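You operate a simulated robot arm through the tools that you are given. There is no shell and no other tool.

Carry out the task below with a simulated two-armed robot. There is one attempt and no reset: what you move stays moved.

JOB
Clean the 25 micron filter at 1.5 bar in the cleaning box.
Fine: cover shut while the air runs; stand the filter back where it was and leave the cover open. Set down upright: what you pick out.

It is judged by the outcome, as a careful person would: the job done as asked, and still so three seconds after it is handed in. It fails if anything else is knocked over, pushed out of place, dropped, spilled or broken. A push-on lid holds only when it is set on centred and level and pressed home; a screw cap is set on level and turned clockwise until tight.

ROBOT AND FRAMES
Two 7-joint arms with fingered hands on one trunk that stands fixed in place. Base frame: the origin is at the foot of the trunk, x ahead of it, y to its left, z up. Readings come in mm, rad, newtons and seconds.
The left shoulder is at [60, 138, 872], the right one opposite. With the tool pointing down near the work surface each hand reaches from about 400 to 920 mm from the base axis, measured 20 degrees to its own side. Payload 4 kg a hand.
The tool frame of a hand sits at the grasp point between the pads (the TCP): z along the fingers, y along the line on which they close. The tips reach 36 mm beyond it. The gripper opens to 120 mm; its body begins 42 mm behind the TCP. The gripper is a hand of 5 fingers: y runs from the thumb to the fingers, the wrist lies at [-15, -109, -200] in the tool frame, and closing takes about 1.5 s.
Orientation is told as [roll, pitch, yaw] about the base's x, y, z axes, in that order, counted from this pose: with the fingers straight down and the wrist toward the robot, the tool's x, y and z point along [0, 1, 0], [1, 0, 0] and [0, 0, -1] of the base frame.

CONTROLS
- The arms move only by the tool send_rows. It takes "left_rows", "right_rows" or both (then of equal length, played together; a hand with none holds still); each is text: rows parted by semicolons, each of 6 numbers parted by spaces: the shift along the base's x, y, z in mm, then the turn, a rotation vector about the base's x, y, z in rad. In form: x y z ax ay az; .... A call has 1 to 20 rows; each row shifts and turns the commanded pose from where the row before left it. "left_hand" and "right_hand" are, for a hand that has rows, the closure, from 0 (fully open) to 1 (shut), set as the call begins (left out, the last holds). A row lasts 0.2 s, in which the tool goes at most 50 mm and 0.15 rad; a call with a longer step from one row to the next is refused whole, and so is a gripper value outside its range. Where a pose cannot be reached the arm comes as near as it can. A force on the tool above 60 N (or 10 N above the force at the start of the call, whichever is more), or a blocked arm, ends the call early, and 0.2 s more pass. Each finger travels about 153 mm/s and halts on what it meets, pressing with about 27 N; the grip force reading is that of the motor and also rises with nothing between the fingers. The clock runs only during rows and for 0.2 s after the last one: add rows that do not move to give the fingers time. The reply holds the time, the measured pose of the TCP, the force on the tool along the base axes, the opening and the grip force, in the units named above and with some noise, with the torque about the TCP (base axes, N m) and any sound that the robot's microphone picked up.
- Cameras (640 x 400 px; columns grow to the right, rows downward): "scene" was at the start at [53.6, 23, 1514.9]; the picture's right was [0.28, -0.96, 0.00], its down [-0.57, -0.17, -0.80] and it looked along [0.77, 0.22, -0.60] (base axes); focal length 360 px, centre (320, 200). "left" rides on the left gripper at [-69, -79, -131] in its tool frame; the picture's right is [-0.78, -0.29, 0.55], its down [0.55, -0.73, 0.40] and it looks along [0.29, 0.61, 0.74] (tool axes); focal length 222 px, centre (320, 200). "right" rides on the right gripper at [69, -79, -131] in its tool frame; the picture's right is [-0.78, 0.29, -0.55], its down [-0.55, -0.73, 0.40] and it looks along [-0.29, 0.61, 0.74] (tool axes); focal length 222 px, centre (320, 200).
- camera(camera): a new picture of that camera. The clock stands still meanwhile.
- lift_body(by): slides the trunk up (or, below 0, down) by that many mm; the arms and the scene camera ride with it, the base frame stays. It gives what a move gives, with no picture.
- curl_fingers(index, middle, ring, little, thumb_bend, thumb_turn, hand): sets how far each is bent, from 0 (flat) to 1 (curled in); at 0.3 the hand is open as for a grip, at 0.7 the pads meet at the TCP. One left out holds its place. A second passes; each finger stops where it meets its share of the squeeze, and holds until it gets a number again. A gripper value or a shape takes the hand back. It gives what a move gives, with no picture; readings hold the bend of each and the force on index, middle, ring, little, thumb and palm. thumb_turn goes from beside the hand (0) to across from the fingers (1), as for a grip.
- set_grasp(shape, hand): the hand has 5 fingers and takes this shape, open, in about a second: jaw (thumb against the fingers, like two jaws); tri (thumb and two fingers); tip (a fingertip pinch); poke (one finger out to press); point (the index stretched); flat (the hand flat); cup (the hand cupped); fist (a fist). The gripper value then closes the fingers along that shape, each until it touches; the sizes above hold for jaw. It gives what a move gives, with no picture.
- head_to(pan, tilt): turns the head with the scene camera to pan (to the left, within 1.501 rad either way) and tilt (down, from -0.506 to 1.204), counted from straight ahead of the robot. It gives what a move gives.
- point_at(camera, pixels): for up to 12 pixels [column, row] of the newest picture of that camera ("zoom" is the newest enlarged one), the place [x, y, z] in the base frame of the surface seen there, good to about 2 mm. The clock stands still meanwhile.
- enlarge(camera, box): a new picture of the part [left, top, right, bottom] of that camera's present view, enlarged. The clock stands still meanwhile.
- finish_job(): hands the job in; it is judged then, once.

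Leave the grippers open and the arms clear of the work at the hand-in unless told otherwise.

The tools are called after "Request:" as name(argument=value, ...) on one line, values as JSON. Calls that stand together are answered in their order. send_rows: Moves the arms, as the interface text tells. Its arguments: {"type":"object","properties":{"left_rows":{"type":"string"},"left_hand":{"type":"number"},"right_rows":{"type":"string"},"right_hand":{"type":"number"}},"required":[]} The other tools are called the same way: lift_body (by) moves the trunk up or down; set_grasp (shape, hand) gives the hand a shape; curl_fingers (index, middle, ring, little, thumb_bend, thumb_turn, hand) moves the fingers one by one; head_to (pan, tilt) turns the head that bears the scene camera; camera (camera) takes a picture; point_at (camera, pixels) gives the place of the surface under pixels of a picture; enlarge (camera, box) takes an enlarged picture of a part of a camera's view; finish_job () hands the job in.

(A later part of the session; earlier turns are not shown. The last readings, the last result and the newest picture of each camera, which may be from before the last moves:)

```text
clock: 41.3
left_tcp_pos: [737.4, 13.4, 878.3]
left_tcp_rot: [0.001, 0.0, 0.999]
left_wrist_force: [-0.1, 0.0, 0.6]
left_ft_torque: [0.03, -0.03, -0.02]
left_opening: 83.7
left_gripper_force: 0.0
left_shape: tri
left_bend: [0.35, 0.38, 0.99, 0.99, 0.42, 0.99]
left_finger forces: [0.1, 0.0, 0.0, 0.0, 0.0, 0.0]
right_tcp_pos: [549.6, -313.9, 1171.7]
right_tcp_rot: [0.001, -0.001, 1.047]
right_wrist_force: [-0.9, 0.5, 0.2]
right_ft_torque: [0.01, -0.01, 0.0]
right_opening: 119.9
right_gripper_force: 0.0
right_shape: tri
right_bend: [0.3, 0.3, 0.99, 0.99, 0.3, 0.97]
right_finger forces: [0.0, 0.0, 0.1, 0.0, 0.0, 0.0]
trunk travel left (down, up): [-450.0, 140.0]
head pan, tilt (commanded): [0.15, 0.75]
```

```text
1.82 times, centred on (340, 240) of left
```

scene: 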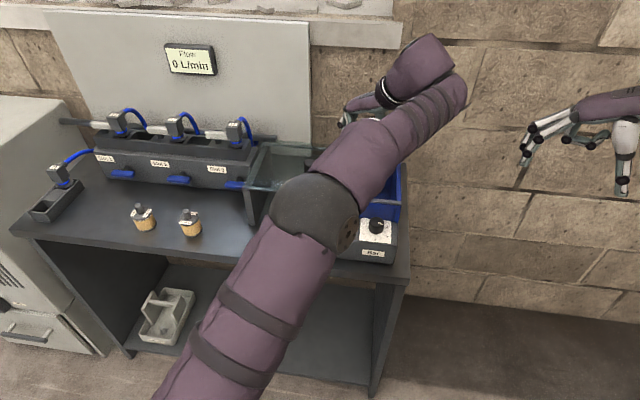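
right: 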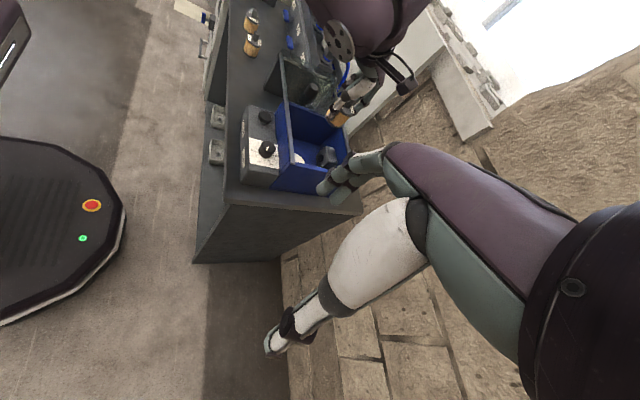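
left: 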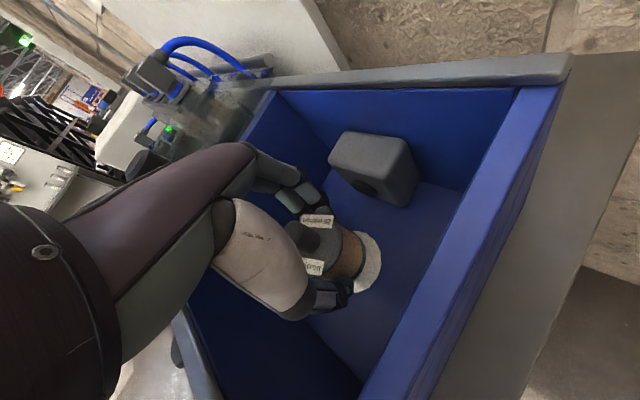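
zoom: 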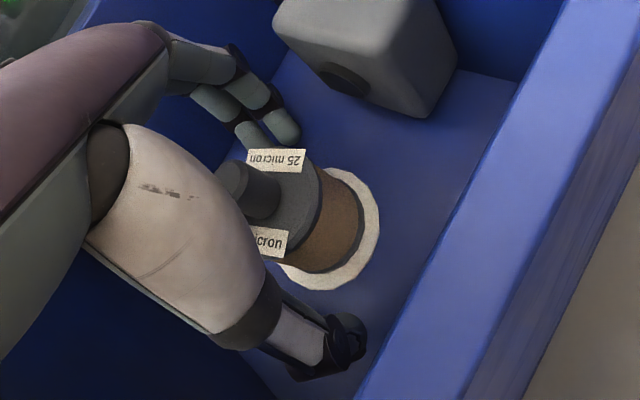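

The hand is clear of the filter, which stands on the disc. I lift straight up and check.

Request:
send_rows(left_rows="0 0 10 0 0 0; 0 0 20 0 0 0; 0 0 30 0 0 0; 0 0 30 0 0 0; 0 0 40 0 0 0; 0 0 40 0 0 0; 0 0 20 0 0 0; 0 0 0 0 0 0")

Request:
camera(camera="left")

Request:
enlarge(camera="left", box=[300, 180, 520, 390])

```text
clock: 43.1
left_tcp_pos: [735.6, 12.2, 1065.8]
left_tcp_rot: [0.0, -0.001, 1.0]
left_wrist_force: [0.5, -1.0, 0.6]
left_ft_torque: [0.03, 0.01, 0.0]
left_opening: 83.6
left_gripper_force: 0.1
left_shape: tri
left_bend: [0.35, 0.38, 0.99, 0.99, 0.42, 0.99]
left_finger forces: [0.0, 0.1, 0.0, 0.0, 0.1, 0.0]
right_tcp_pos: [547.9, -313.2, 1173.6]
right_tcp_rot: [0.0, -0.001, 1.046]
right_wrist_force: [-0.5, -0.5, 0.4]
right_ft_torque: [0.02, 0.0, 0.01]
right_opening: 119.8
right_gripper_force: 0.0
right_shape: tri
right_bend: [0.3, 0.3, 0.99, 0.99, 0.3, 0.97]
right_finger forces: [0.0, 0.1, 0.0, 0.1, 0.0, 0.0]
trunk travel left (down, up): [-450.0, 140.0]
head pan, tilt (commanded): [0.15, 0.75]
```

```text
taken
```

left: 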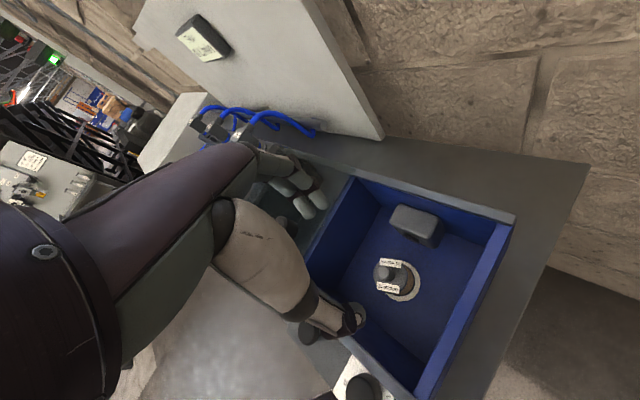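

```text
1.90 times, centred on (410, 285) of left
```

zoom: 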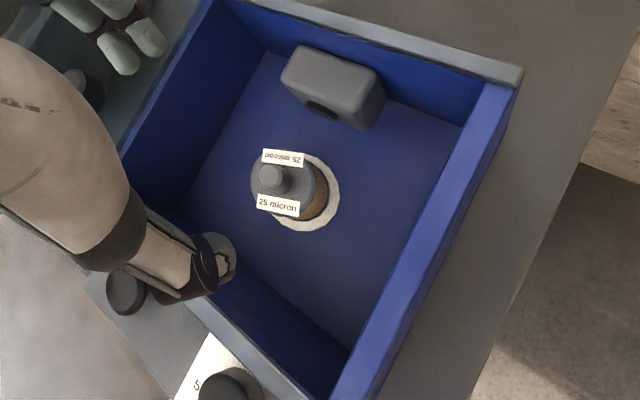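

The filter stands on the disc. I measure its axis now for the later pick-up.

Request:
enlarge(camera="left", box=[365, 245, 435, 305])

Request:
point_at(camera="zoom", pixels=[[200, 170], [320, 200], [260, 180], [400, 200], [300, 300], [100, 200]])

```text
6.67 times, centred on (400, 275) of left
```

zoom: 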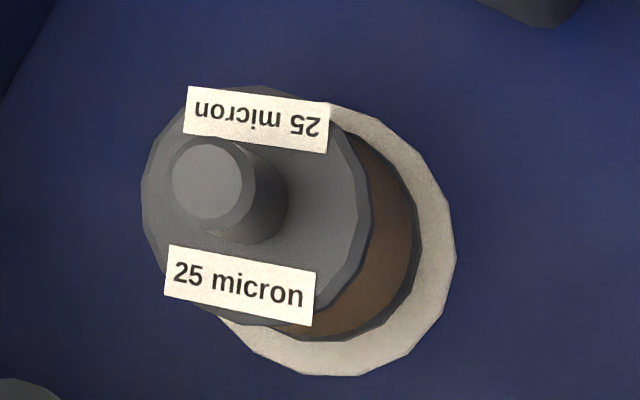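

```text
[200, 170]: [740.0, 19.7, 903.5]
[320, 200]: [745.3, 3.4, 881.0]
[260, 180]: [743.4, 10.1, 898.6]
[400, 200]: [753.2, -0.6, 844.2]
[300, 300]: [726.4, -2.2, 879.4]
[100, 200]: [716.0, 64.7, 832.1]
```

Request:
point_at(camera="zoom", pixels=[[208, 180], [145, 205], [368, 205], [250, 322], [258, 88], [176, 180], [242, 180], [208, 145], [208, 214]])

```text
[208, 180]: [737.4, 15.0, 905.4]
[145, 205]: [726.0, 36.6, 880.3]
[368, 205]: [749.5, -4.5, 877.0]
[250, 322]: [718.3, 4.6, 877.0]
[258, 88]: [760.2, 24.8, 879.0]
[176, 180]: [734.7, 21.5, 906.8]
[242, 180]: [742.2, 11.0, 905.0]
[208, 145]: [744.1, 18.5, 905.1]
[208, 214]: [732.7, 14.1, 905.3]
```

The filter's axis is (738, 15). I now retreat the left arm back over the cover and park it at the left.

Request:
send_rows(left_rows="-15 36 5 0 0 -0.05; -15 36 5 0 0 -0.05; -15 36 5 0 0 -0.05; -15 36 5 0 0 -0.05; -15 36 5 0 0 -0.05; -15 36 5 0 0 -0.05; -15 36 5 0 0 -0.05; -15 36 5 0 0 -0.05; -30 30 15 0 0 0; -30 30 15 0 0 0; -30 30 15 0 0 0; -30 30 15 0 0 0; -30 30 15 0 0 0; -30 30 15 0 0 0; 0 0 0 0 0 0")

Request:
camera(camera="scene")

Request:
enlarge(camera="scene", box=[240, 80, 460, 260])

```text
clock: 46.3
left_tcp_pos: [433.1, 482.5, 1196.9]
left_tcp_rot: [0.001, 0.002, 0.601]
left_wrist_force: [-0.5, 0.2, 0.0]
left_ft_torque: [-0.01, 0.0, -0.03]
left_opening: 83.6
left_gripper_force: 0.0
left_shape: tri
left_bend: [0.35, 0.38, 0.99, 0.99, 0.42, 0.99]
left_finger forces: [0.0, 0.0, 0.0, 0.0, 0.1, 0.1]
right_tcp_pos: [548.9, -313.9, 1172.8]
right_tcp_rot: [-0.001, -0.001, 1.047]
right_wrist_force: [0.7, -0.1, 0.4]
right_ft_torque: [-0.04, 0.01, 0.05]
right_opening: 119.7
right_gripper_force: 0.1
right_shape: tri
right_bend: [0.3, 0.3, 0.99, 0.99, 0.3, 0.97]
right_finger forces: [0.0, 0.0, 0.0, 0.0, 0.0, 0.1]
trunk travel left (down, up): [-450.0, 140.0]
head pan, tilt (commanded): [0.15, 0.75]
```

```text
taken
```

scene: 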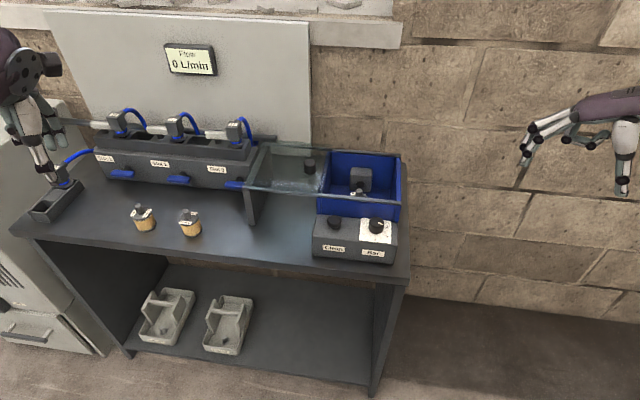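

```text
2.22 times, centred on (350, 170) of scene
```

zoom: 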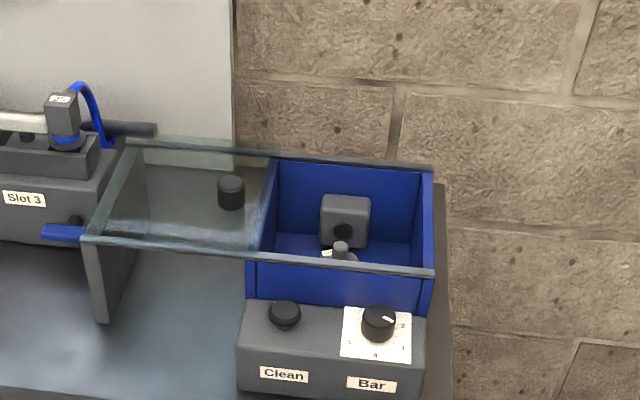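

Now the right hand goes back to the cover knob to shut it. I measure the knob at zoom (231, 180).

Request:
point_at(camera="zoom", pixels=[[231, 180], [231, 200], [219, 190], [243, 190], [262, 245], [95, 230]])

```text
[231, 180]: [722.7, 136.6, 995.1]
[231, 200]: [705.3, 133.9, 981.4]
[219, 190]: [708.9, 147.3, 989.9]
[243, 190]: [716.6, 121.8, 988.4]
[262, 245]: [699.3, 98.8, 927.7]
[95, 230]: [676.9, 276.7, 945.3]
```

Knob centre ≈ (718, 135.5). I bring the right hand above it at z≈1060, then check.

Request:
send_rows(right_rows="15.4 40.8 -10.2 0 0 0; 15.4 40.8 -10.2 0 0 0; 15.4 40.8 -10.2 0 0 0; 15.4 40.8 -10.2 0 0 0; 15.4 40.8 -10.2 0 0 0; 15.4 40.8 -10.2 0 0 0; 15.4 40.8 -10.2 0 0 0; 15.4 40.8 -10.2 0 0 0; 15.4 40.8 -10.2 0 0 0; 15.4 40.8 -10.2 0 0 0; 15.4 40.8 -10.2 0 0 0; 0 0 0 0 0 0")

Request:
camera(camera="right")

Request:
camera(camera="scene")

```text
clock: 48.9
left_tcp_pos: [434.2, 480.9, 1197.7]
left_tcp_rot: [-0.001, 0.0, 0.6]
left_wrist_force: [0.7, -0.8, 0.5]
left_ft_torque: [-0.02, 0.03, -0.03]
left_opening: 84.0
left_gripper_force: 0.0
left_shape: tri
left_bend: [0.35, 0.38, 0.99, 0.99, 0.42, 0.99]
left_finger forces: [0.0, 0.1, 0.0, 0.0, 0.0, 0.0]
right_tcp_pos: [716.6, 134.5, 1061.0]
right_tcp_rot: [0.0, 0.002, 1.048]
right_wrist_force: [0.3, 0.3, -0.1]
right_ft_torque: [0.0, -0.03, 0.0]
right_opening: 120.2
right_gripper_force: 0.0
right_shape: tri
right_bend: [0.3, 0.3, 0.99, 0.99, 0.3, 0.97]
right_finger forces: [0.0, 0.1, 0.0, 0.0, 0.1, 0.0]
trunk travel left (down, up): [-450.0, 140.0]
head pan, tilt (commanded): [0.15, 0.75]
```

```text
taken
```

right: 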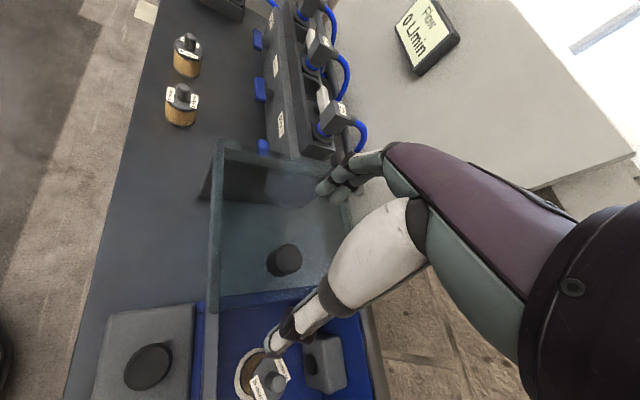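

```text
taken
```

scene: 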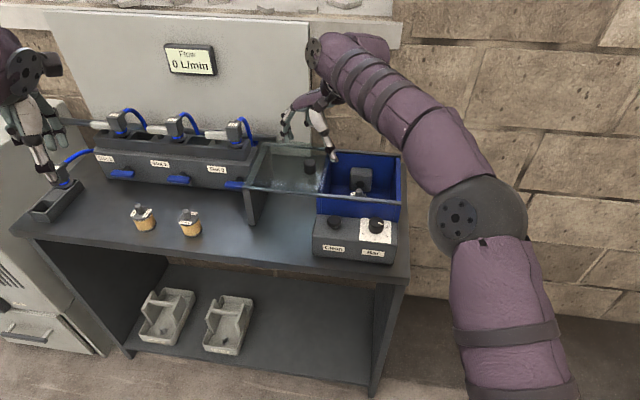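

Aligned. I descend to z≈1003 and close on the knob.

Request:
send_rows(right_rows="1.5 1 -20 0 0 0; 0 0 -20 0 0 0; 0 0 -18 0 0 0; 0 0 0 0 0 0")

Request:
send_rows(right_rows="0 0 0 0 0 0; 0 0 0 0 0 0; 0 0 0 0 0 0; 0 0 0 0 0 0; 0 0 0 0 0 0; 0 0 0 0 0 0; 0 0 0 0 0 0; 0 0 0 0 0 0", right_hand=0.95)

Request:
camera(camera="right")

```text
clock: 49.9
left_tcp_pos: [434.4, 483.4, 1197.6]
left_tcp_rot: [0.0, 0.001, 0.601]
left_wrist_force: [0.3, 0.2, 0.0]
left_ft_torque: [0.04, 0.03, 0.01]
left_opening: 83.7
left_gripper_force: 0.0
left_shape: tri
left_bend: [0.35, 0.38, 0.99, 0.99, 0.42, 0.99]
left_finger forces: [0.0, 0.0, 0.0, 0.0, 0.1, 0.0]
right_tcp_pos: [719.7, 137.1, 1003.8]
right_tcp_rot: [-0.001, -0.002, 1.046]
right_wrist_force: [0.6, -0.2, 1.0]
right_ft_torque: [0.02, 0.01, -0.01]
right_opening: 119.8
right_gripper_force: 0.0
right_shape: tri
right_bend: [0.3, 0.3, 0.99, 0.99, 0.3, 0.97]
right_finger forces: [0.0, 0.1, 0.0, 0.0, 0.0, 0.0]
trunk travel left (down, up): [-450.0, 140.0]
head pan, tilt (commanded): [0.15, 0.75]
```

```text
clock: 51.7
left_tcp_pos: [434.7, 482.9, 1197.1]
left_tcp_rot: [0.0, 0.002, 0.6]
left_wrist_force: [0.2, 0.1, -0.2]
left_ft_torque: [-0.01, -0.03, 0.03]
left_opening: 84.0
left_gripper_force: 0.1
left_shape: tri
left_bend: [0.35, 0.38, 0.99, 0.99, 0.42, 0.99]
left_finger forces: [0.0, 0.0, 0.0, 0.0, 0.0, 0.0]
right_tcp_pos: [719.4, 137.3, 1002.6]
right_tcp_rot: [0.0, -0.002, 1.046]
right_wrist_force: [-1.7, -1.3, -1.4]
right_ft_torque: [-0.02, 0.04, 0.0]
right_opening: 19.9
right_gripper_force: 26.6
right_shape: tri
right_bend: [0.72, 0.61, 1.0, 1.0, 0.69, 1.0]
right_finger forces: [11.7, 12.6, 0.0, 0.0, 25.2, 0.0]
trunk travel left (down, up): [-450.0, 140.0]
head pan, tilt (commanded): [0.15, 0.75]
```

```text
taken
```

right: 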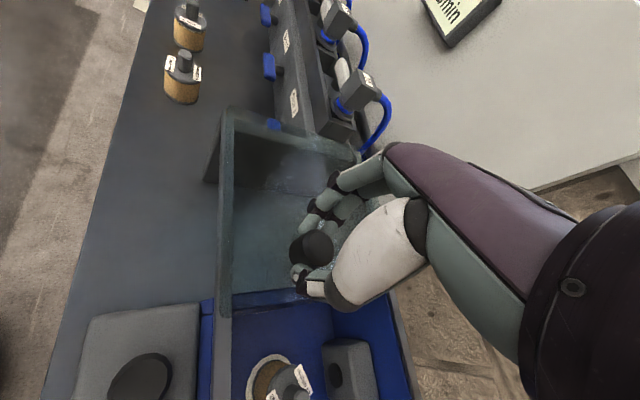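

Firm, balanced grip. I slide the cover −y toward shut: 165 mm first, then I'll creep.

Request:
send_rows(right_rows="0 -4 0 0 0 0; 0 -8 0 0 0 0; 0 -12 0 0 0 0; 0 -12 0 0 0 0; 0 -12 0 0 0 0; 0 -12 0 0 0 0; 0 -12 0 0 0 0; 0 -12 0 0 0 0; 0 -12 0 0 0 0; 0 -12 0 0 0 0; 0 -12 0 0 0 0; 0 -12 0 0 0 0; 0 -12 0 0 0 0; 0 -12 0 0 0 0; 0 -9 0 0 0 0; 0 0 0 0 0 0")

Request:
send_rows(right_rows="0 -3 0 0 0 0; 0 -3 0 0 0 0; 0 -3 0 0 0 0; 0 0 0 0 0 0")

Request:
camera(camera="scene")

Request:
enlarge(camera="scene", box=[240, 80, 460, 260])

```text
clock: 55.1
left_tcp_pos: [435.3, 481.9, 1196.9]
left_tcp_rot: [0.0, 0.0, 0.601]
left_wrist_force: [-1.1, -0.2, 0.3]
left_ft_torque: [0.03, 0.01, 0.01]
left_opening: 83.6
left_gripper_force: 0.1
left_shape: tri
left_bend: [0.35, 0.38, 0.99, 0.99, 0.42, 0.99]
left_finger forces: [0.1, 0.0, 0.0, 0.1, 0.1, 0.0]
right_tcp_pos: [719.0, -30.8, 1004.0]
right_tcp_rot: [0.003, 0.0, 1.048]
right_wrist_force: [0.8, 0.3, -5.2]
right_ft_torque: [0.01, -0.08, 0.02]
right_opening: 19.5
right_gripper_force: 27.4
right_shape: tri
right_bend: [0.72, 0.61, 1.0, 1.0, 0.69, 1.0]
right_finger forces: [11.3, 14.2, 0.0, 0.1, 24.6, 0.1]
trunk travel left (down, up): [-450.0, 140.0]
head pan, tilt (commanded): [0.15, 0.75]
```

```text
clock: 56.1
left_tcp_pos: [434.8, 482.4, 1197.3]
left_tcp_rot: [-0.001, 0.0, 0.599]
left_wrist_force: [-0.1, 0.3, -0.6]
left_ft_torque: [0.04, 0.0, -0.02]
left_opening: 83.5
left_gripper_force: 0.0
left_shape: tri
left_bend: [0.35, 0.38, 0.99, 0.99, 0.42, 0.99]
left_finger forces: [0.0, 0.1, 0.0, 0.0, 0.0, 0.0]
right_tcp_pos: [718.3, -38.6, 1005.0]
right_tcp_rot: [0.0, 0.002, 1.047]
right_wrist_force: [2.9, -2.3, -1.9]
right_ft_torque: [0.0, -0.11, -0.01]
right_opening: 19.4
right_gripper_force: 27.2
right_shape: tri
right_bend: [0.72, 0.61, 1.0, 1.0, 0.69, 1.0]
right_finger forces: [10.5, 15.2, 0.0, 0.0, 24.4, 0.1]
trunk travel left (down, up): [-450.0, 140.0]
head pan, tilt (commanded): [0.15, 0.75]
```

```text
taken
```

scene: 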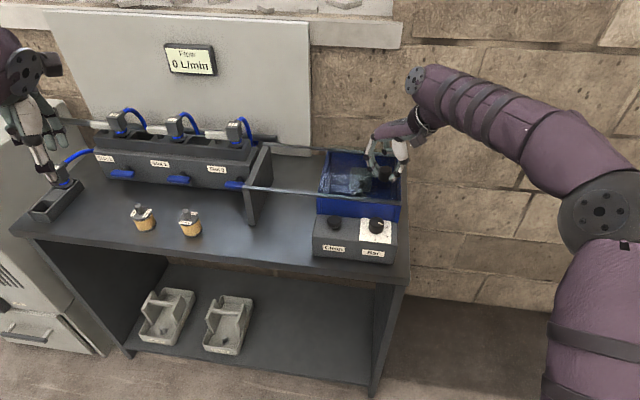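

```text
2.22 times, centred on (350, 170) of scene
```

zoom: 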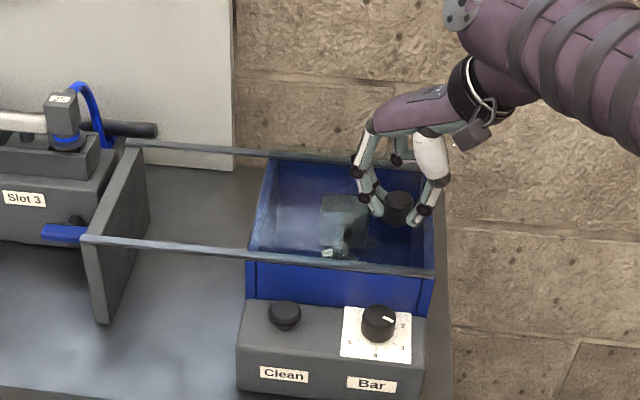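

Almost home. I creep 2 mm steps until the stop is felt.

Request:
send_rows(right_rows="0 -2 0 0 0 0; 0 -2 0 0 0 0; 0 0 0 0 0 0")

```text
clock: 56.9
left_tcp_pos: [434.4, 484.1, 1196.9]
left_tcp_rot: [0.0, 0.001, 0.601]
left_wrist_force: [0.3, -0.2, 0.6]
left_ft_torque: [0.02, -0.03, 0.0]
left_opening: 84.0
left_gripper_force: 0.0
left_shape: tri
left_bend: [0.35, 0.38, 0.99, 0.99, 0.42, 0.99]
left_finger forces: [0.1, 0.0, 0.1, 0.0, 0.0, 0.1]
right_tcp_pos: [718.8, -41.7, 1003.4]
right_tcp_rot: [0.002, -0.003, 1.051]
right_wrist_force: [3.8, 6.2, -2.3]
right_ft_torque: [0.24, -0.16, 0.03]
right_opening: 19.6
right_gripper_force: 27.2
right_shape: tri
right_bend: [0.59, 0.6, 1.0, 1.0, 0.7, 1.0]
right_finger forces: [14.0, 16.3, 0.0, 0.0, 23.0, 0.0]
trunk travel left (down, up): [-450.0, 140.0]
head pan, tilt (commanded): [0.15, 0.75]
```

Force rose to +6 N: the stop. One more 2 mm to be sure, then release and lift.

Request:
send_rows(right_rows="0 -2 0 0 0 0; 0 0 0 0 0 0")

Request:
send_rows(right_rows="0 0 0 0 0 0; 0 0 0 0 0 0; 0 0 0 0 0 0; 0 0 0 0 0 0; 0 0 0 0 0 0; 0 0 0 0 0 0; 0 0 0 0 0 0", right_hand=0)

Request:
send_rows(right_rows="0 0 20 0 0 0; 0 0 30 0 0 0; 0 0 40 0 0 0; 0 0 0 0 0 0")

Request:
enlarge(camera="scene", box=[240, 80, 460, 260])

```text
clock: 57.5
left_tcp_pos: [433.8, 484.0, 1197.7]
left_tcp_rot: [0.0, 0.0, 0.599]
left_wrist_force: [-0.6, -1.0, 0.1]
left_ft_torque: [-0.03, 0.02, 0.0]
left_opening: 83.8
left_gripper_force: 0.1
left_shape: tri
left_bend: [0.35, 0.38, 0.99, 0.99, 0.42, 0.99]
left_finger forces: [0.0, 0.0, 0.0, 0.0, 0.1, 0.0]
right_tcp_pos: [718.6, -42.6, 1004.3]
right_tcp_rot: [0.002, 0.0, 1.05]
right_wrist_force: [-2.0, 11.3, -3.3]
right_ft_torque: [0.44, 0.0, 0.09]
right_opening: 19.1
right_gripper_force: 26.9
right_shape: tri
right_bend: [0.58, 0.6, 1.0, 1.0, 0.7, 1.0]
right_finger forces: [16.3, 16.5, 0.1, 0.1, 22.6, 0.1]
trunk travel left (down, up): [-450.0, 140.0]
head pan, tilt (commanded): [0.15, 0.75]
```

```text
clock: 59.1
left_tcp_pos: [434.7, 482.2, 1196.9]
left_tcp_rot: [0.0, 0.0, 0.6]
left_wrist_force: [0.3, -0.4, -0.2]
left_ft_torque: [-0.01, -0.01, -0.05]
left_opening: 83.7
left_gripper_force: 0.0
left_shape: tri
left_bend: [0.35, 0.38, 0.99, 0.99, 0.42, 0.99]
left_finger forces: [0.0, 0.1, 0.1, 0.0, 0.1, 0.0]
right_tcp_pos: [719.3, -45.2, 1004.7]
right_tcp_rot: [0.0, -0.001, 1.045]
right_wrist_force: [0.1, -0.5, -0.2]
right_ft_torque: [-0.05, 0.0, 0.0]
right_opening: 119.9
right_gripper_force: 0.1
right_shape: tri
right_bend: [0.3, 0.3, 0.99, 0.99, 0.3, 0.97]
right_finger forces: [0.0, 0.0, 0.1, 0.0, 0.1, 0.0]
trunk travel left (down, up): [-450.0, 140.0]
head pan, tilt (commanded): [0.15, 0.75]
```

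```text
clock: 60.1
left_tcp_pos: [434.4, 482.9, 1197.2]
left_tcp_rot: [-0.001, 0.001, 0.6]
left_wrist_force: [-0.3, -0.6, -0.3]
left_ft_torque: [-0.02, 0.0, 0.0]
left_opening: 84.0
left_gripper_force: 0.1
left_shape: tri
left_bend: [0.35, 0.38, 0.99, 0.99, 0.42, 0.99]
left_finger forces: [0.0, 0.1, 0.0, 0.0, 0.1, 0.0]
right_tcp_pos: [717.7, -45.4, 1094.8]
right_tcp_rot: [0.0, 0.001, 1.047]
right_wrist_force: [0.4, -0.2, -0.8]
right_ft_torque: [-0.01, 0.01, -0.02]
right_opening: 119.7
right_gripper_force: 0.0
right_shape: tri
right_bend: [0.3, 0.3, 0.99, 0.99, 0.3, 0.97]
right_finger forces: [0.1, 0.0, 0.1, 0.0, 0.0, 0.0]
trunk travel left (down, up): [-450.0, 140.0]
head pan, tilt (commanded): [0.15, 0.75]
```

```text
2.22 times, centred on (350, 170) of scene
```

zoom: 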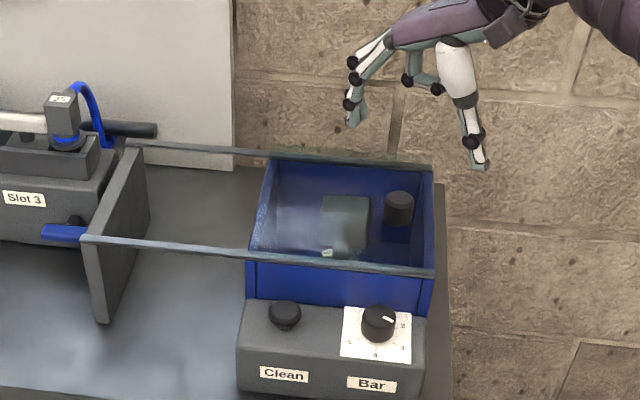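

The cover is shut. Space near the dial favours the left hand with only index and thumb (its curled fingers then point away from the box). I park the right arm and set the left hand to "tip" to learn where its pinch lies.

Request:
send_rows(right_rows="-20 -40 15 0 0 0; -25 -40 15 0 0 0; -25 -40 12 0 0 0; -25 -40 12 0 0 0; -25 -40 12 0 0 0; -25 -40 12 0 0 0; -25 -40 10 0 0 0; -25 -40 10 0 0 0; 0 0 0 0 0 0")

Request:
set_grasp(shape="tip", hand="left")

Request:
send_rows(left_rows="0 0 0 0 0 0; 0 0 0 0 0 0; 0 0 0 0 0 0; 0 0 0 0 0 0; 0 0 0 0 0 0; 0 0 0 0 0 0", left_hand=0.72)

Request:
camera(camera="left")

Request:
enlarge(camera="left", box=[240, 130, 440, 350])

Request:
enlarge(camera="scene", box=[0, 20, 120, 220])

```text
clock: 62.1
left_tcp_pos: [435.0, 481.9, 1197.8]
left_tcp_rot: [-0.001, 0.001, 0.6]
left_wrist_force: [-0.2, 1.3, -0.2]
left_ft_torque: [-0.02, 0.02, 0.01]
left_opening: 83.7
left_gripper_force: 0.0
left_shape: tri
left_bend: [0.35, 0.38, 0.99, 0.99, 0.42, 0.99]
left_finger forces: [0.0, 0.0, 0.0, 0.0, 0.0, 0.0]
right_tcp_pos: [524.1, -365.5, 1191.1]
right_tcp_rot: [0.0, -0.001, 1.048]
right_wrist_force: [0.2, -0.5, -0.3]
right_ft_torque: [0.03, -0.04, 0.01]
right_opening: 120.0
right_gripper_force: 0.1
right_shape: tri
right_bend: [0.3, 0.3, 0.99, 0.99, 0.3, 0.97]
right_finger forces: [0.0, 0.0, 0.1, 0.0, 0.1, 0.1]
trunk travel left (down, up): [-450.0, 140.0]
head pan, tilt (commanded): [0.15, 0.75]
```

```text
clock: 63.0
left_tcp_pos: [434.6, 482.7, 1197.7]
left_tcp_rot: [0.0, -0.001, 0.6]
left_wrist_force: [0.9, -1.0, 0.2]
left_ft_torque: [0.03, 0.0, -0.01]
left_opening: 119.9
left_gripper_force: 0.0
left_shape: tip
left_bend: [0.31, 0.98, 0.99, 0.99, 0.3, 0.97]
left_finger forces: [0.0, 0.0, 0.1, 0.0, 0.1, 0.1]
right_tcp_pos: [525.6, -364.9, 1191.9]
right_tcp_rot: [-0.001, 0.0, 1.047]
right_wrist_force: [0.1, -0.8, -0.5]
right_ft_torque: [0.02, 0.0, 0.0]
right_opening: 119.8
right_gripper_force: 0.1
right_shape: tri
right_bend: [0.3, 0.3, 0.99, 0.99, 0.3, 0.97]
right_finger forces: [0.0, 0.1, 0.0, 0.0, 0.0, 0.0]
trunk travel left (down, up): [-450.0, 140.0]
head pan, tilt (commanded): [0.15, 0.75]
```

```text
clock: 64.4
left_tcp_pos: [434.4, 482.7, 1197.2]
left_tcp_rot: [0.0, 0.0, 0.6]
left_wrist_force: [0.1, 0.3, -0.1]
left_ft_torque: [-0.03, -0.02, -0.03]
left_opening: 33.8
left_gripper_force: 0.1
left_shape: tip
left_bend: [0.53, 0.98, 0.99, 0.99, 0.68, 1.0]
left_finger forces: [0.0, 0.0, 0.0, 0.0, 0.0, 0.0]
right_tcp_pos: [524.4, -364.0, 1190.3]
right_tcp_rot: [0.001, -0.001, 1.048]
right_wrist_force: [0.0, 0.4, 0.2]
right_ft_torque: [0.0, 0.0, -0.01]
right_opening: 119.9
right_gripper_force: 0.0
right_shape: tri
right_bend: [0.3, 0.3, 0.99, 0.99, 0.3, 0.97]
right_finger forces: [0.1, 0.0, 0.0, 0.0, 0.1, 0.0]
trunk travel left (down, up): [-450.0, 140.0]
head pan, tilt (commanded): [0.15, 0.75]
```

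```text
taken
```

left: 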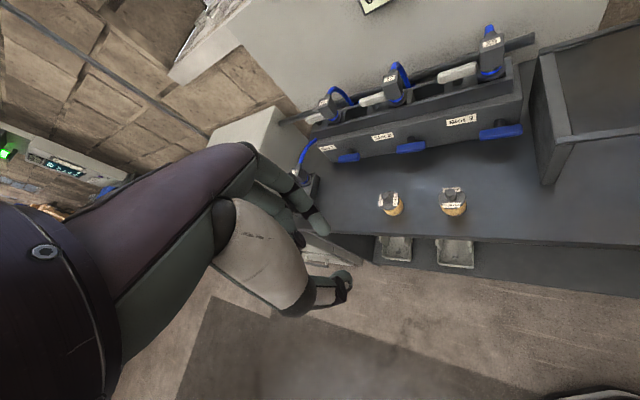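

```text
1.82 times, centred on (340, 240) of left
```

zoom: 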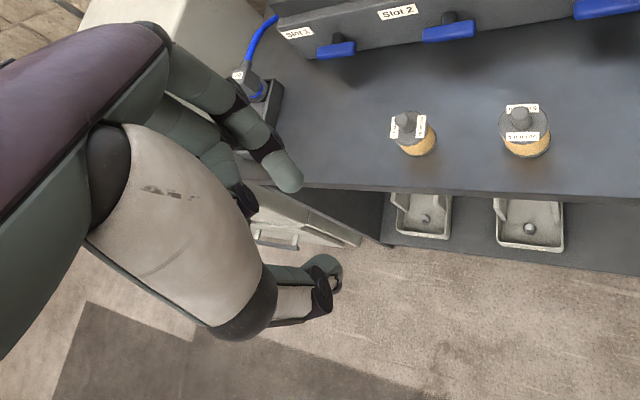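

```text
2.00 times, centred on (60, 120) of scene
```

zoom: 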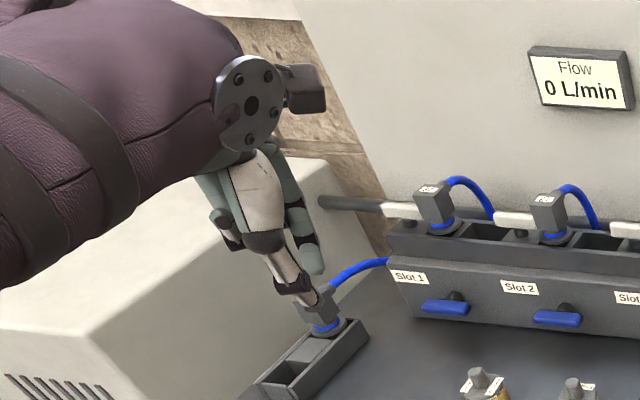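

I measure the index and thumb tips in the hand camera at (323, 229) and (345, 276), with this half-closed pinch.

Request:
point_at(camera="left", pixels=[[323, 229], [318, 222], [327, 226], [319, 232], [345, 276], [338, 274], [350, 280], [345, 285], [303, 240], [330, 282]])

```text
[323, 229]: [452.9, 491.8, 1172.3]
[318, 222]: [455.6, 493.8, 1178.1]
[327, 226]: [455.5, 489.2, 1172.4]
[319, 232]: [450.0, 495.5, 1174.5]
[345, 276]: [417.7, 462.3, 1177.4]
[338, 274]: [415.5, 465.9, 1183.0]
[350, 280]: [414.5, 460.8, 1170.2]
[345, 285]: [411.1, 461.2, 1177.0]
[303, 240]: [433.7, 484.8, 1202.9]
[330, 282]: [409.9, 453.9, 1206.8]
```

The pinch line runs about 3 mm off the TCP (tool x ≈ −3), tips ~28 mm below it; curled fingers stay above TCP+5. I bring the left hand above the dial (617, −30) at z≈1050 with yaw 1.05 rad and the pinch open about 54 mm.

Request:
send_rows(left_rows="14 -39.4 -11 0 0 0.035; 14 -39.4 -11 0 0 0.035; 14 -39.4 -11 0 0 0.035; 14 -39.4 -11 0 0 0.035; 14 -39.4 -11 0 0 0.035; 14 -39.4 -11 0 0 0.035; 14 -39.4 -11 0 0 0.035; 14 -39.4 -11 0 0 0.035; 14 -39.4 -11 0 0 0.035; 14 -39.4 -11 0 0 0.035; 14 -39.4 -11 0 0 0.035; 14 -39.4 -11 0 0 0.035; 14 -39.4 -11 0 0 0.03; 0 0 0 0 0 0", left_hand=0.55)

Request:
camera(camera="left")

Request:
camera(camera="scene")

```text
clock: 67.4
left_tcp_pos: [618.0, -31.2, 1054.2]
left_tcp_rot: [0.001, 0.0, 1.053]
left_wrist_force: [-1.0, -0.5, 0.3]
left_ft_torque: [0.02, 0.0, -0.01]
left_opening: 53.7
left_gripper_force: 0.0
left_shape: tip
left_bend: [0.45, 0.98, 0.99, 0.99, 0.61, 1.0]
left_finger forces: [0.0, 0.0, 0.0, 0.1, 0.1, 0.1]
right_tcp_pos: [524.7, -364.7, 1191.9]
right_tcp_rot: [0.0, -0.001, 1.046]
right_wrist_force: [0.6, 0.0, 0.4]
right_ft_torque: [0.02, 0.0, 0.01]
right_opening: 119.9
right_gripper_force: 0.1
right_shape: tri
right_bend: [0.3, 0.3, 0.99, 0.99, 0.3, 0.97]
right_finger forces: [0.1, 0.1, 0.0, 0.1, 0.0, 0.0]
trunk travel left (down, up): [-450.0, 140.0]
head pan, tilt (commanded): [0.15, 0.75]
```

```text
taken
```

left: 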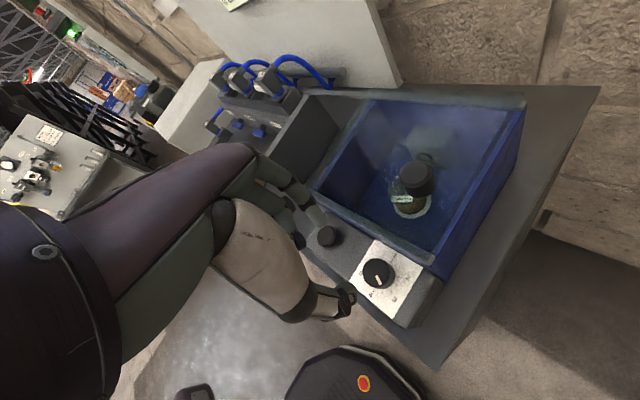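

```text
taken
```

scene: 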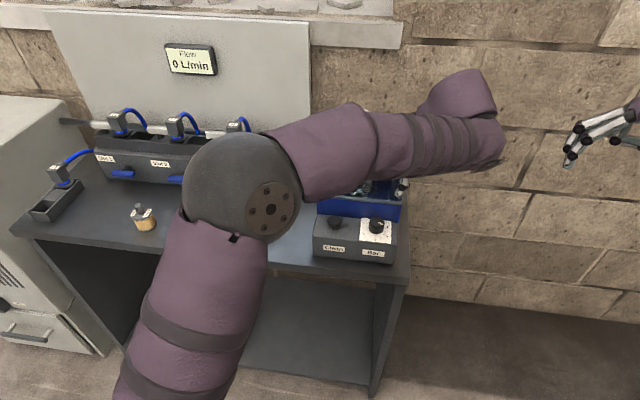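

Reached, and the dial is visible in the hand camera at (377, 272). I measure its centre and check where the pointer stands.

Request:
enlarge(camera="left", box=[345, 235, 425, 315])

Request:
point_at(camera="left", pixels=[[377, 272], [362, 272], [392, 272], [377, 258], [377, 287]])

```text
5.00 times, centred on (385, 275) of left
```

zoom: 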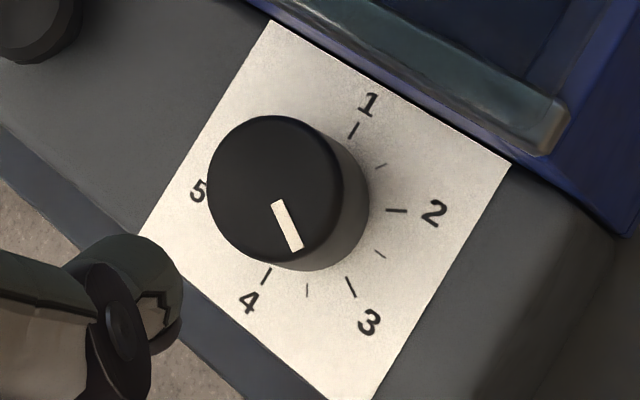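

```text
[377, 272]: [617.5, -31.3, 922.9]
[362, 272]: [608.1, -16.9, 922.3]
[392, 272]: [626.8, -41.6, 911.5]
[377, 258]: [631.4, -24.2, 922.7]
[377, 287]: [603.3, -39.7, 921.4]
```

Request:
point_at(camera="zoom", pixels=[[279, 206], [296, 247], [275, 190], [210, 185], [340, 190], [262, 118], [265, 258], [354, 130], [397, 211], [351, 287], [265, 275], [381, 164]])

```text
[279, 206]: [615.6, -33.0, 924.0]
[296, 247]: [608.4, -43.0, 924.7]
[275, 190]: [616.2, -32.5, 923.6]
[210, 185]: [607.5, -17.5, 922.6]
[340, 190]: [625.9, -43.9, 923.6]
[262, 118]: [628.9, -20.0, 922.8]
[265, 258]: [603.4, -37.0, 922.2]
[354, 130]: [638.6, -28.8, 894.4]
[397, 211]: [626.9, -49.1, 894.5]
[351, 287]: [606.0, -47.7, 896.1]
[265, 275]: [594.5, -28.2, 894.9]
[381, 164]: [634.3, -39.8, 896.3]
```

The pointer sits at 3.0 bar, so I need +90° counter-clockwise to 1.5. I measure the index and thumb tips at this opening for centring.

Request:
enlarge(camera="left", box=[280, 160, 400, 330])

Request:
point_at(camera="left", pixels=[[318, 216], [324, 220], [314, 224], [322, 227], [345, 298], [340, 292], [350, 296], [348, 306], [300, 240]])

```text
2.35 times, centred on (340, 245) of left
```

zoom: 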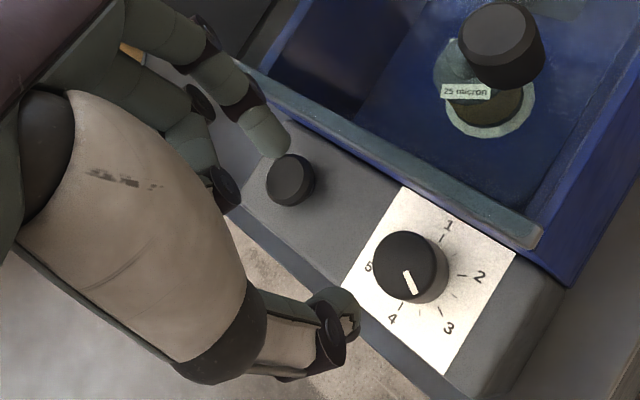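

```text
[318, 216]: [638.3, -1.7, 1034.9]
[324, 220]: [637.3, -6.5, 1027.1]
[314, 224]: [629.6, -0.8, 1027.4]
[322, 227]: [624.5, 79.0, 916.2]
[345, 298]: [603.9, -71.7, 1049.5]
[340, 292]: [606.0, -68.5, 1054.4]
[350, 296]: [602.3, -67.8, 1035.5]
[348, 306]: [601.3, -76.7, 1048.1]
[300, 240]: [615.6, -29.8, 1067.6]
```

I check how far the index's upper joints extend toward the cover edge before going down.

Request:
point_at(camera="left", pixels=[[310, 205], [303, 197], [298, 188], [290, 180], [295, 195], [285, 190], [280, 175], [308, 198]])

```text
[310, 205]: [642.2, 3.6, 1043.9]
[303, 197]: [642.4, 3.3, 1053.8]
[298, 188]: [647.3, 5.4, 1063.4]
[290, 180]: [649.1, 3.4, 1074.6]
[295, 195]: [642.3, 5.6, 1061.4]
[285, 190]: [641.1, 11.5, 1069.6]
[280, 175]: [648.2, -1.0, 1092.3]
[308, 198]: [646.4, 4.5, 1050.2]
```

At dial height the index would pass about 5 mm from the cover's front edge, so I add 0.1 rad of yaw, centre on the dial axis and lower to z≈965.

Request:
send_rows(left_rows="-4.6 1.8 -10 0 0 0.1; 0 0 -25 0 0 0; 0 0 -25 0 0 0; 0 0 -25 0 0 0; 0 0 -5 0 0 0; 0 0 0 0 0 0")

Request:
camera(camera="left")

Request:
enlarge(camera="left", box=[270, 150, 410, 330])

Request:
enlarge(camera="scene", box=[300, 130, 460, 270])

```text
clock: 68.8
left_tcp_pos: [612.4, -28.2, 963.8]
left_tcp_rot: [-0.002, -0.001, 1.153]
left_wrist_force: [-0.3, 0.2, -0.3]
left_ft_torque: [0.02, 0.0, 0.02]
left_opening: 53.9
left_gripper_force: 0.1
left_shape: tip
left_bend: [0.45, 0.98, 0.99, 0.99, 0.61, 1.0]
left_finger forces: [0.1, 0.1, 0.0, 0.0, 0.1, 0.0]
right_tcp_pos: [525.4, -365.7, 1190.9]
right_tcp_rot: [0.0, 0.001, 1.048]
right_wrist_force: [0.3, 0.1, -0.3]
right_ft_torque: [0.0, 0.01, -0.02]
right_opening: 119.7
right_gripper_force: 0.0
right_shape: tri
right_bend: [0.3, 0.3, 0.99, 0.99, 0.3, 0.97]
right_finger forces: [0.0, 0.1, 0.0, 0.1, 0.0, 0.0]
trunk travel left (down, up): [-450.0, 140.0]
head pan, tilt (commanded): [0.15, 0.75]
```

```text
taken
```

left: 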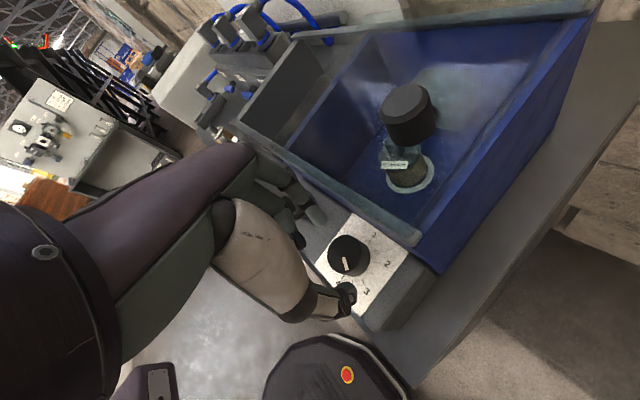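

```text
2.22 times, centred on (340, 240) of left
```

zoom: 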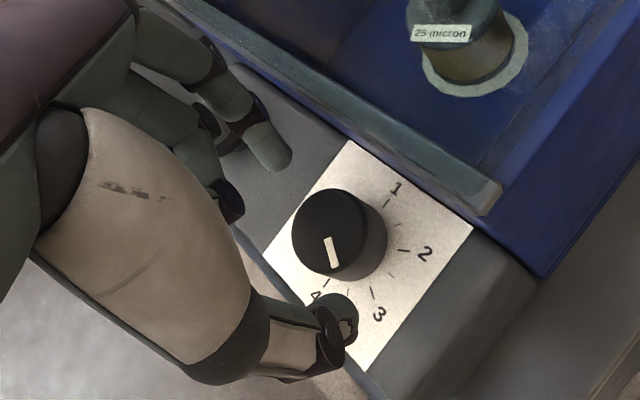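

```text
2.86 times, centred on (380, 200) of scene
```

zoom: 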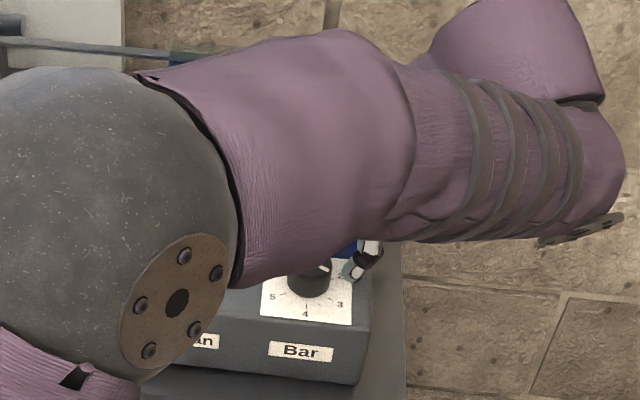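

Alignment looks right. I lower the last 30 mm to z≈934 around the dial knob.

Request:
send_rows(left_rows="0 0 -10 0 0 0; 0 0 -10 0 0 0; 0 0 -6 0 0 0; 0 0 -4 0 0 0; 0 0 0 0 0 0")

Request:
enlarge(camera="left", box=[270, 150, 410, 330])

Request:
point_at(camera="zoom", pixels=[[280, 155], [270, 165], [340, 310], [330, 320], [300, 205], [315, 180], [345, 210], [300, 240]])

```text
clock: 70.0
left_tcp_pos: [614.4, -28.4, 935.5]
left_tcp_rot: [0.0, -0.002, 1.153]
left_wrist_force: [0.1, 0.9, 0.7]
left_ft_torque: [-0.01, -0.02, 0.01]
left_opening: 53.8
left_gripper_force: 0.2
left_shape: tip
left_bend: [0.45, 0.98, 0.99, 0.99, 0.61, 1.0]
left_finger forces: [0.0, 0.0, 0.0, 0.0, 0.0, 0.0]
right_tcp_pos: [525.9, -365.5, 1191.7]
right_tcp_rot: [0.001, -0.001, 1.047]
right_wrist_force: [0.2, -0.2, 0.2]
right_ft_torque: [0.02, 0.01, 0.0]
right_opening: 119.7
right_gripper_force: 0.2
right_shape: tri
right_bend: [0.3, 0.3, 0.99, 0.99, 0.3, 0.97]
right_finger forces: [0.1, 0.0, 0.0, 0.0, 0.1, 0.0]
trunk travel left (down, up): [-450.0, 140.0]
head pan, tilt (commanded): [0.15, 0.75]
```

```text
2.22 times, centred on (340, 240) of left
```

zoom: 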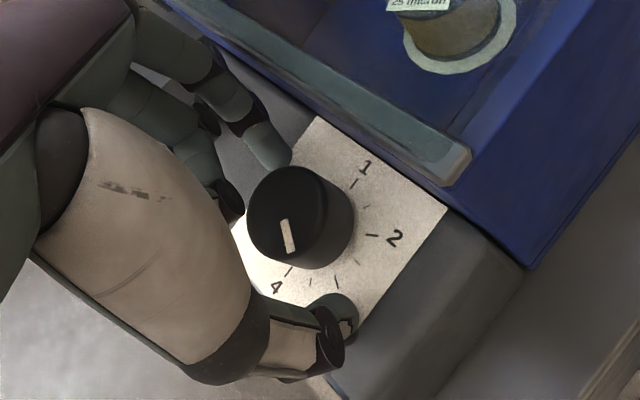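

```text
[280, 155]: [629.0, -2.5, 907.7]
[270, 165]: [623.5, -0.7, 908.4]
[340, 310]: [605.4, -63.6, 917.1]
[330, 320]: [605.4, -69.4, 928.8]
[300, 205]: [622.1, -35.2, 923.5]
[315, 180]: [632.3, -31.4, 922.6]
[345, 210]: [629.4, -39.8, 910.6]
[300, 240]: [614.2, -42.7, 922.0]
```

Index tip (626, −1.5) and thumb (605, −64) straddle the dial axis (616.6, −30.2). I close the pinch.

Request:
send_rows(left_rows="0 0 0 0 0 0; 0 0 0 0 0 0; 0 0 0 0 0 0; 0 0 0 0 0 0; 0 0 0 0 0 0; 0 0 0 0 0 0", left_hand=0.95)

Request:
enlarge(camera="left", box=[270, 150, 410, 330])

```text
clock: 71.4
left_tcp_pos: [615.4, -28.1, 934.5]
left_tcp_rot: [0.001, -0.001, 1.152]
left_wrist_force: [-2.4, 1.1, -2.8]
left_ft_torque: [0.06, 0.04, 0.0]
left_opening: 26.1
left_gripper_force: 26.7
left_shape: tip
left_bend: [0.57, 1.0, 1.0, 1.0, 0.69, 1.0]
left_finger forces: [24.6, 0.0, 0.0, 0.0, 23.4, 0.1]
right_tcp_pos: [524.6, -364.9, 1191.1]
right_tcp_rot: [0.001, -0.001, 1.048]
right_wrist_force: [-0.1, -0.4, 0.7]
right_ft_torque: [0.01, 0.04, -0.01]
right_opening: 119.7
right_gripper_force: 0.0
right_shape: tri
right_bend: [0.3, 0.3, 0.99, 0.99, 0.3, 0.97]
right_finger forces: [0.0, 0.0, 0.0, 0.0, 0.0, 0.0]
trunk travel left (down, up): [-450.0, 140.0]
head pan, tilt (commanded): [0.15, 0.75]
```

```text
2.22 times, centred on (340, 240) of left
```

zoom: 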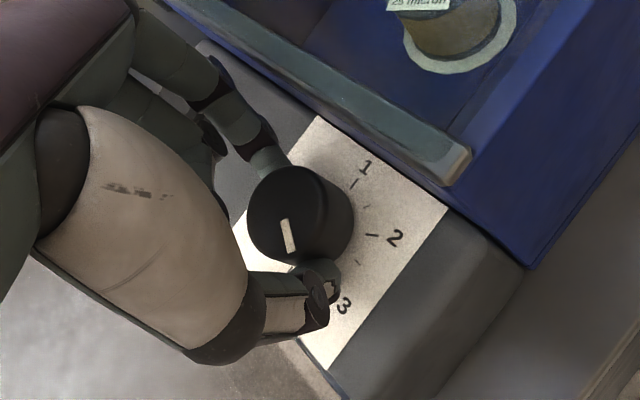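

Firm pinch (24 N each). I turn +15° first about the dial axis and check the pointer.

Request:
send_rows(left_rows="-0.1 -0.5 0 0 0 0.131; -0.1 -0.5 0 0 0 0.131; 0 0 0 0 0 0")

Request:
enlarge(camera="left", box=[270, 150, 410, 330])

Request:
enlarge(camera="scene", box=[340, 200, 410, 260])

```text
clock: 72.2
left_tcp_pos: [612.4, -30.4, 934.2]
left_tcp_rot: [0.001, -0.001, 1.415]
left_wrist_force: [-0.3, 1.5, -4.1]
left_ft_torque: [0.09, -0.01, 0.0]
left_opening: 25.9
left_gripper_force: 26.7
left_shape: tip
left_bend: [0.57, 1.0, 1.0, 1.0, 0.69, 1.0]
left_finger forces: [25.7, 0.0, 0.0, 0.1, 23.2, 0.0]
right_tcp_pos: [525.5, -364.1, 1190.9]
right_tcp_rot: [0.0, -0.001, 1.048]
right_wrist_force: [-0.9, -0.6, 0.1]
right_ft_torque: [-0.01, 0.02, 0.03]
right_opening: 120.0
right_gripper_force: 0.0
right_shape: tri
right_bend: [0.3, 0.3, 0.99, 0.99, 0.3, 0.97]
right_finger forces: [0.1, 0.1, 0.0, 0.0, 0.0, 0.0]
trunk travel left (down, up): [-450.0, 140.0]
head pan, tilt (commanded): [0.15, 0.75]
```

```text
2.22 times, centred on (340, 240) of left
```

zoom: 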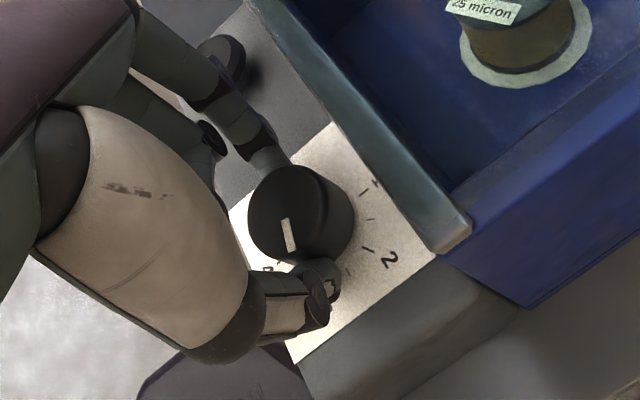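

```text
6.67 times, centred on (375, 230) of scene
```

zoom: 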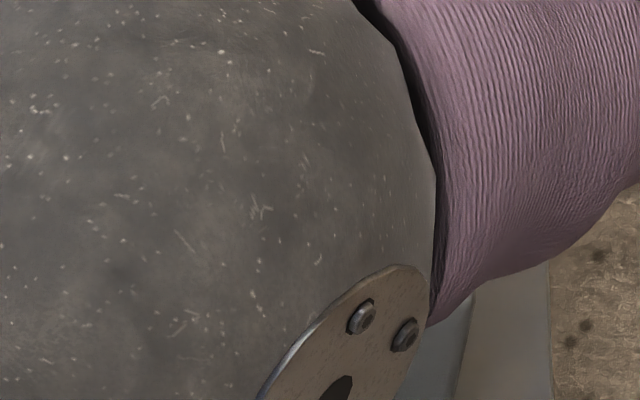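

The dial turns with the hand (pointer fixed in the hand view while the scale rotated). I continue another +30°.

Request:
send_rows(left_rows="0 -0.5 0 0 0 0.131; 0 -0.5 0 0 0 0.131; 0 -0.5 0 0 0 0.131; 0 -0.5 0 0 0 0.131; 0 0 0 0 0 0")

Request:
camera(camera="left")

Request:
enlarge(camera="left", box=[270, 150, 410, 330])

Request:
camera(camera="scene")

```text
clock: 73.4
left_tcp_pos: [613.3, -32.8, 933.8]
left_tcp_rot: [0.0, 0.001, 1.938]
left_wrist_force: [-1.7, 1.8, -3.3]
left_ft_torque: [0.07, 0.03, 0.04]
left_opening: 26.1
left_gripper_force: 26.7
left_shape: tip
left_bend: [0.56, 1.0, 1.0, 1.0, 0.69, 1.0]
left_finger forces: [26.6, 0.0, 0.0, 0.1, 23.0, 0.0]
right_tcp_pos: [524.8, -365.7, 1191.3]
right_tcp_rot: [0.0, 0.002, 1.048]
right_wrist_force: [0.0, -0.1, -0.3]
right_ft_torque: [0.0, 0.0, -0.01]
right_opening: 119.6
right_gripper_force: 0.1
right_shape: tri
right_bend: [0.3, 0.3, 0.99, 0.99, 0.3, 0.97]
right_finger forces: [0.1, 0.0, 0.0, 0.0, 0.0, 0.0]
trunk travel left (down, up): [-450.0, 140.0]
head pan, tilt (commanded): [0.15, 0.75]
```

```text
taken
```

left: 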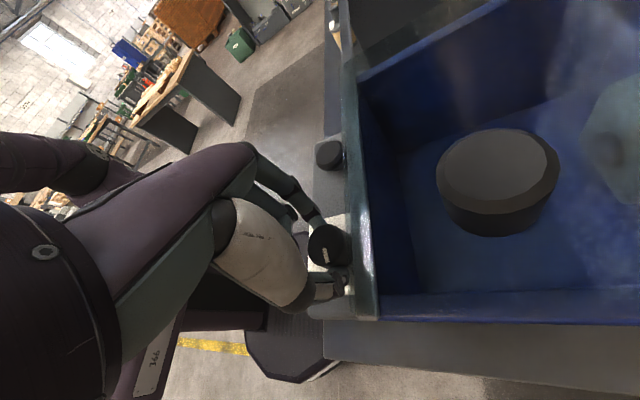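

```text
2.22 times, centred on (340, 240) of left
```

zoom: 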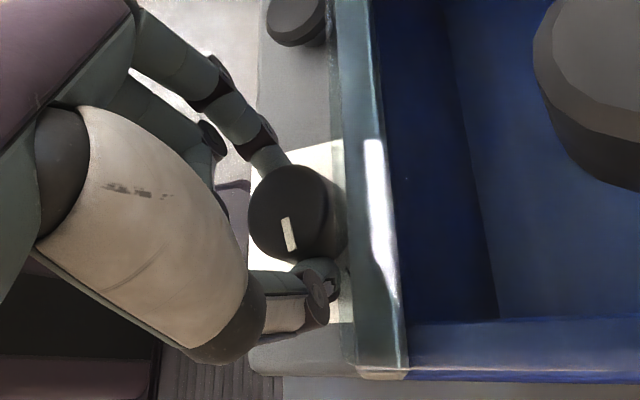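

```text
taken
```

scene: 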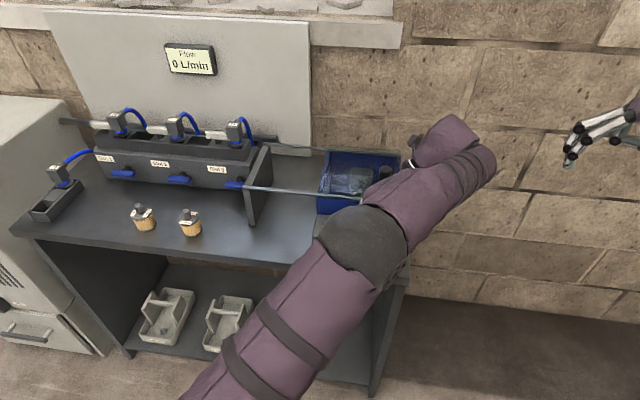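

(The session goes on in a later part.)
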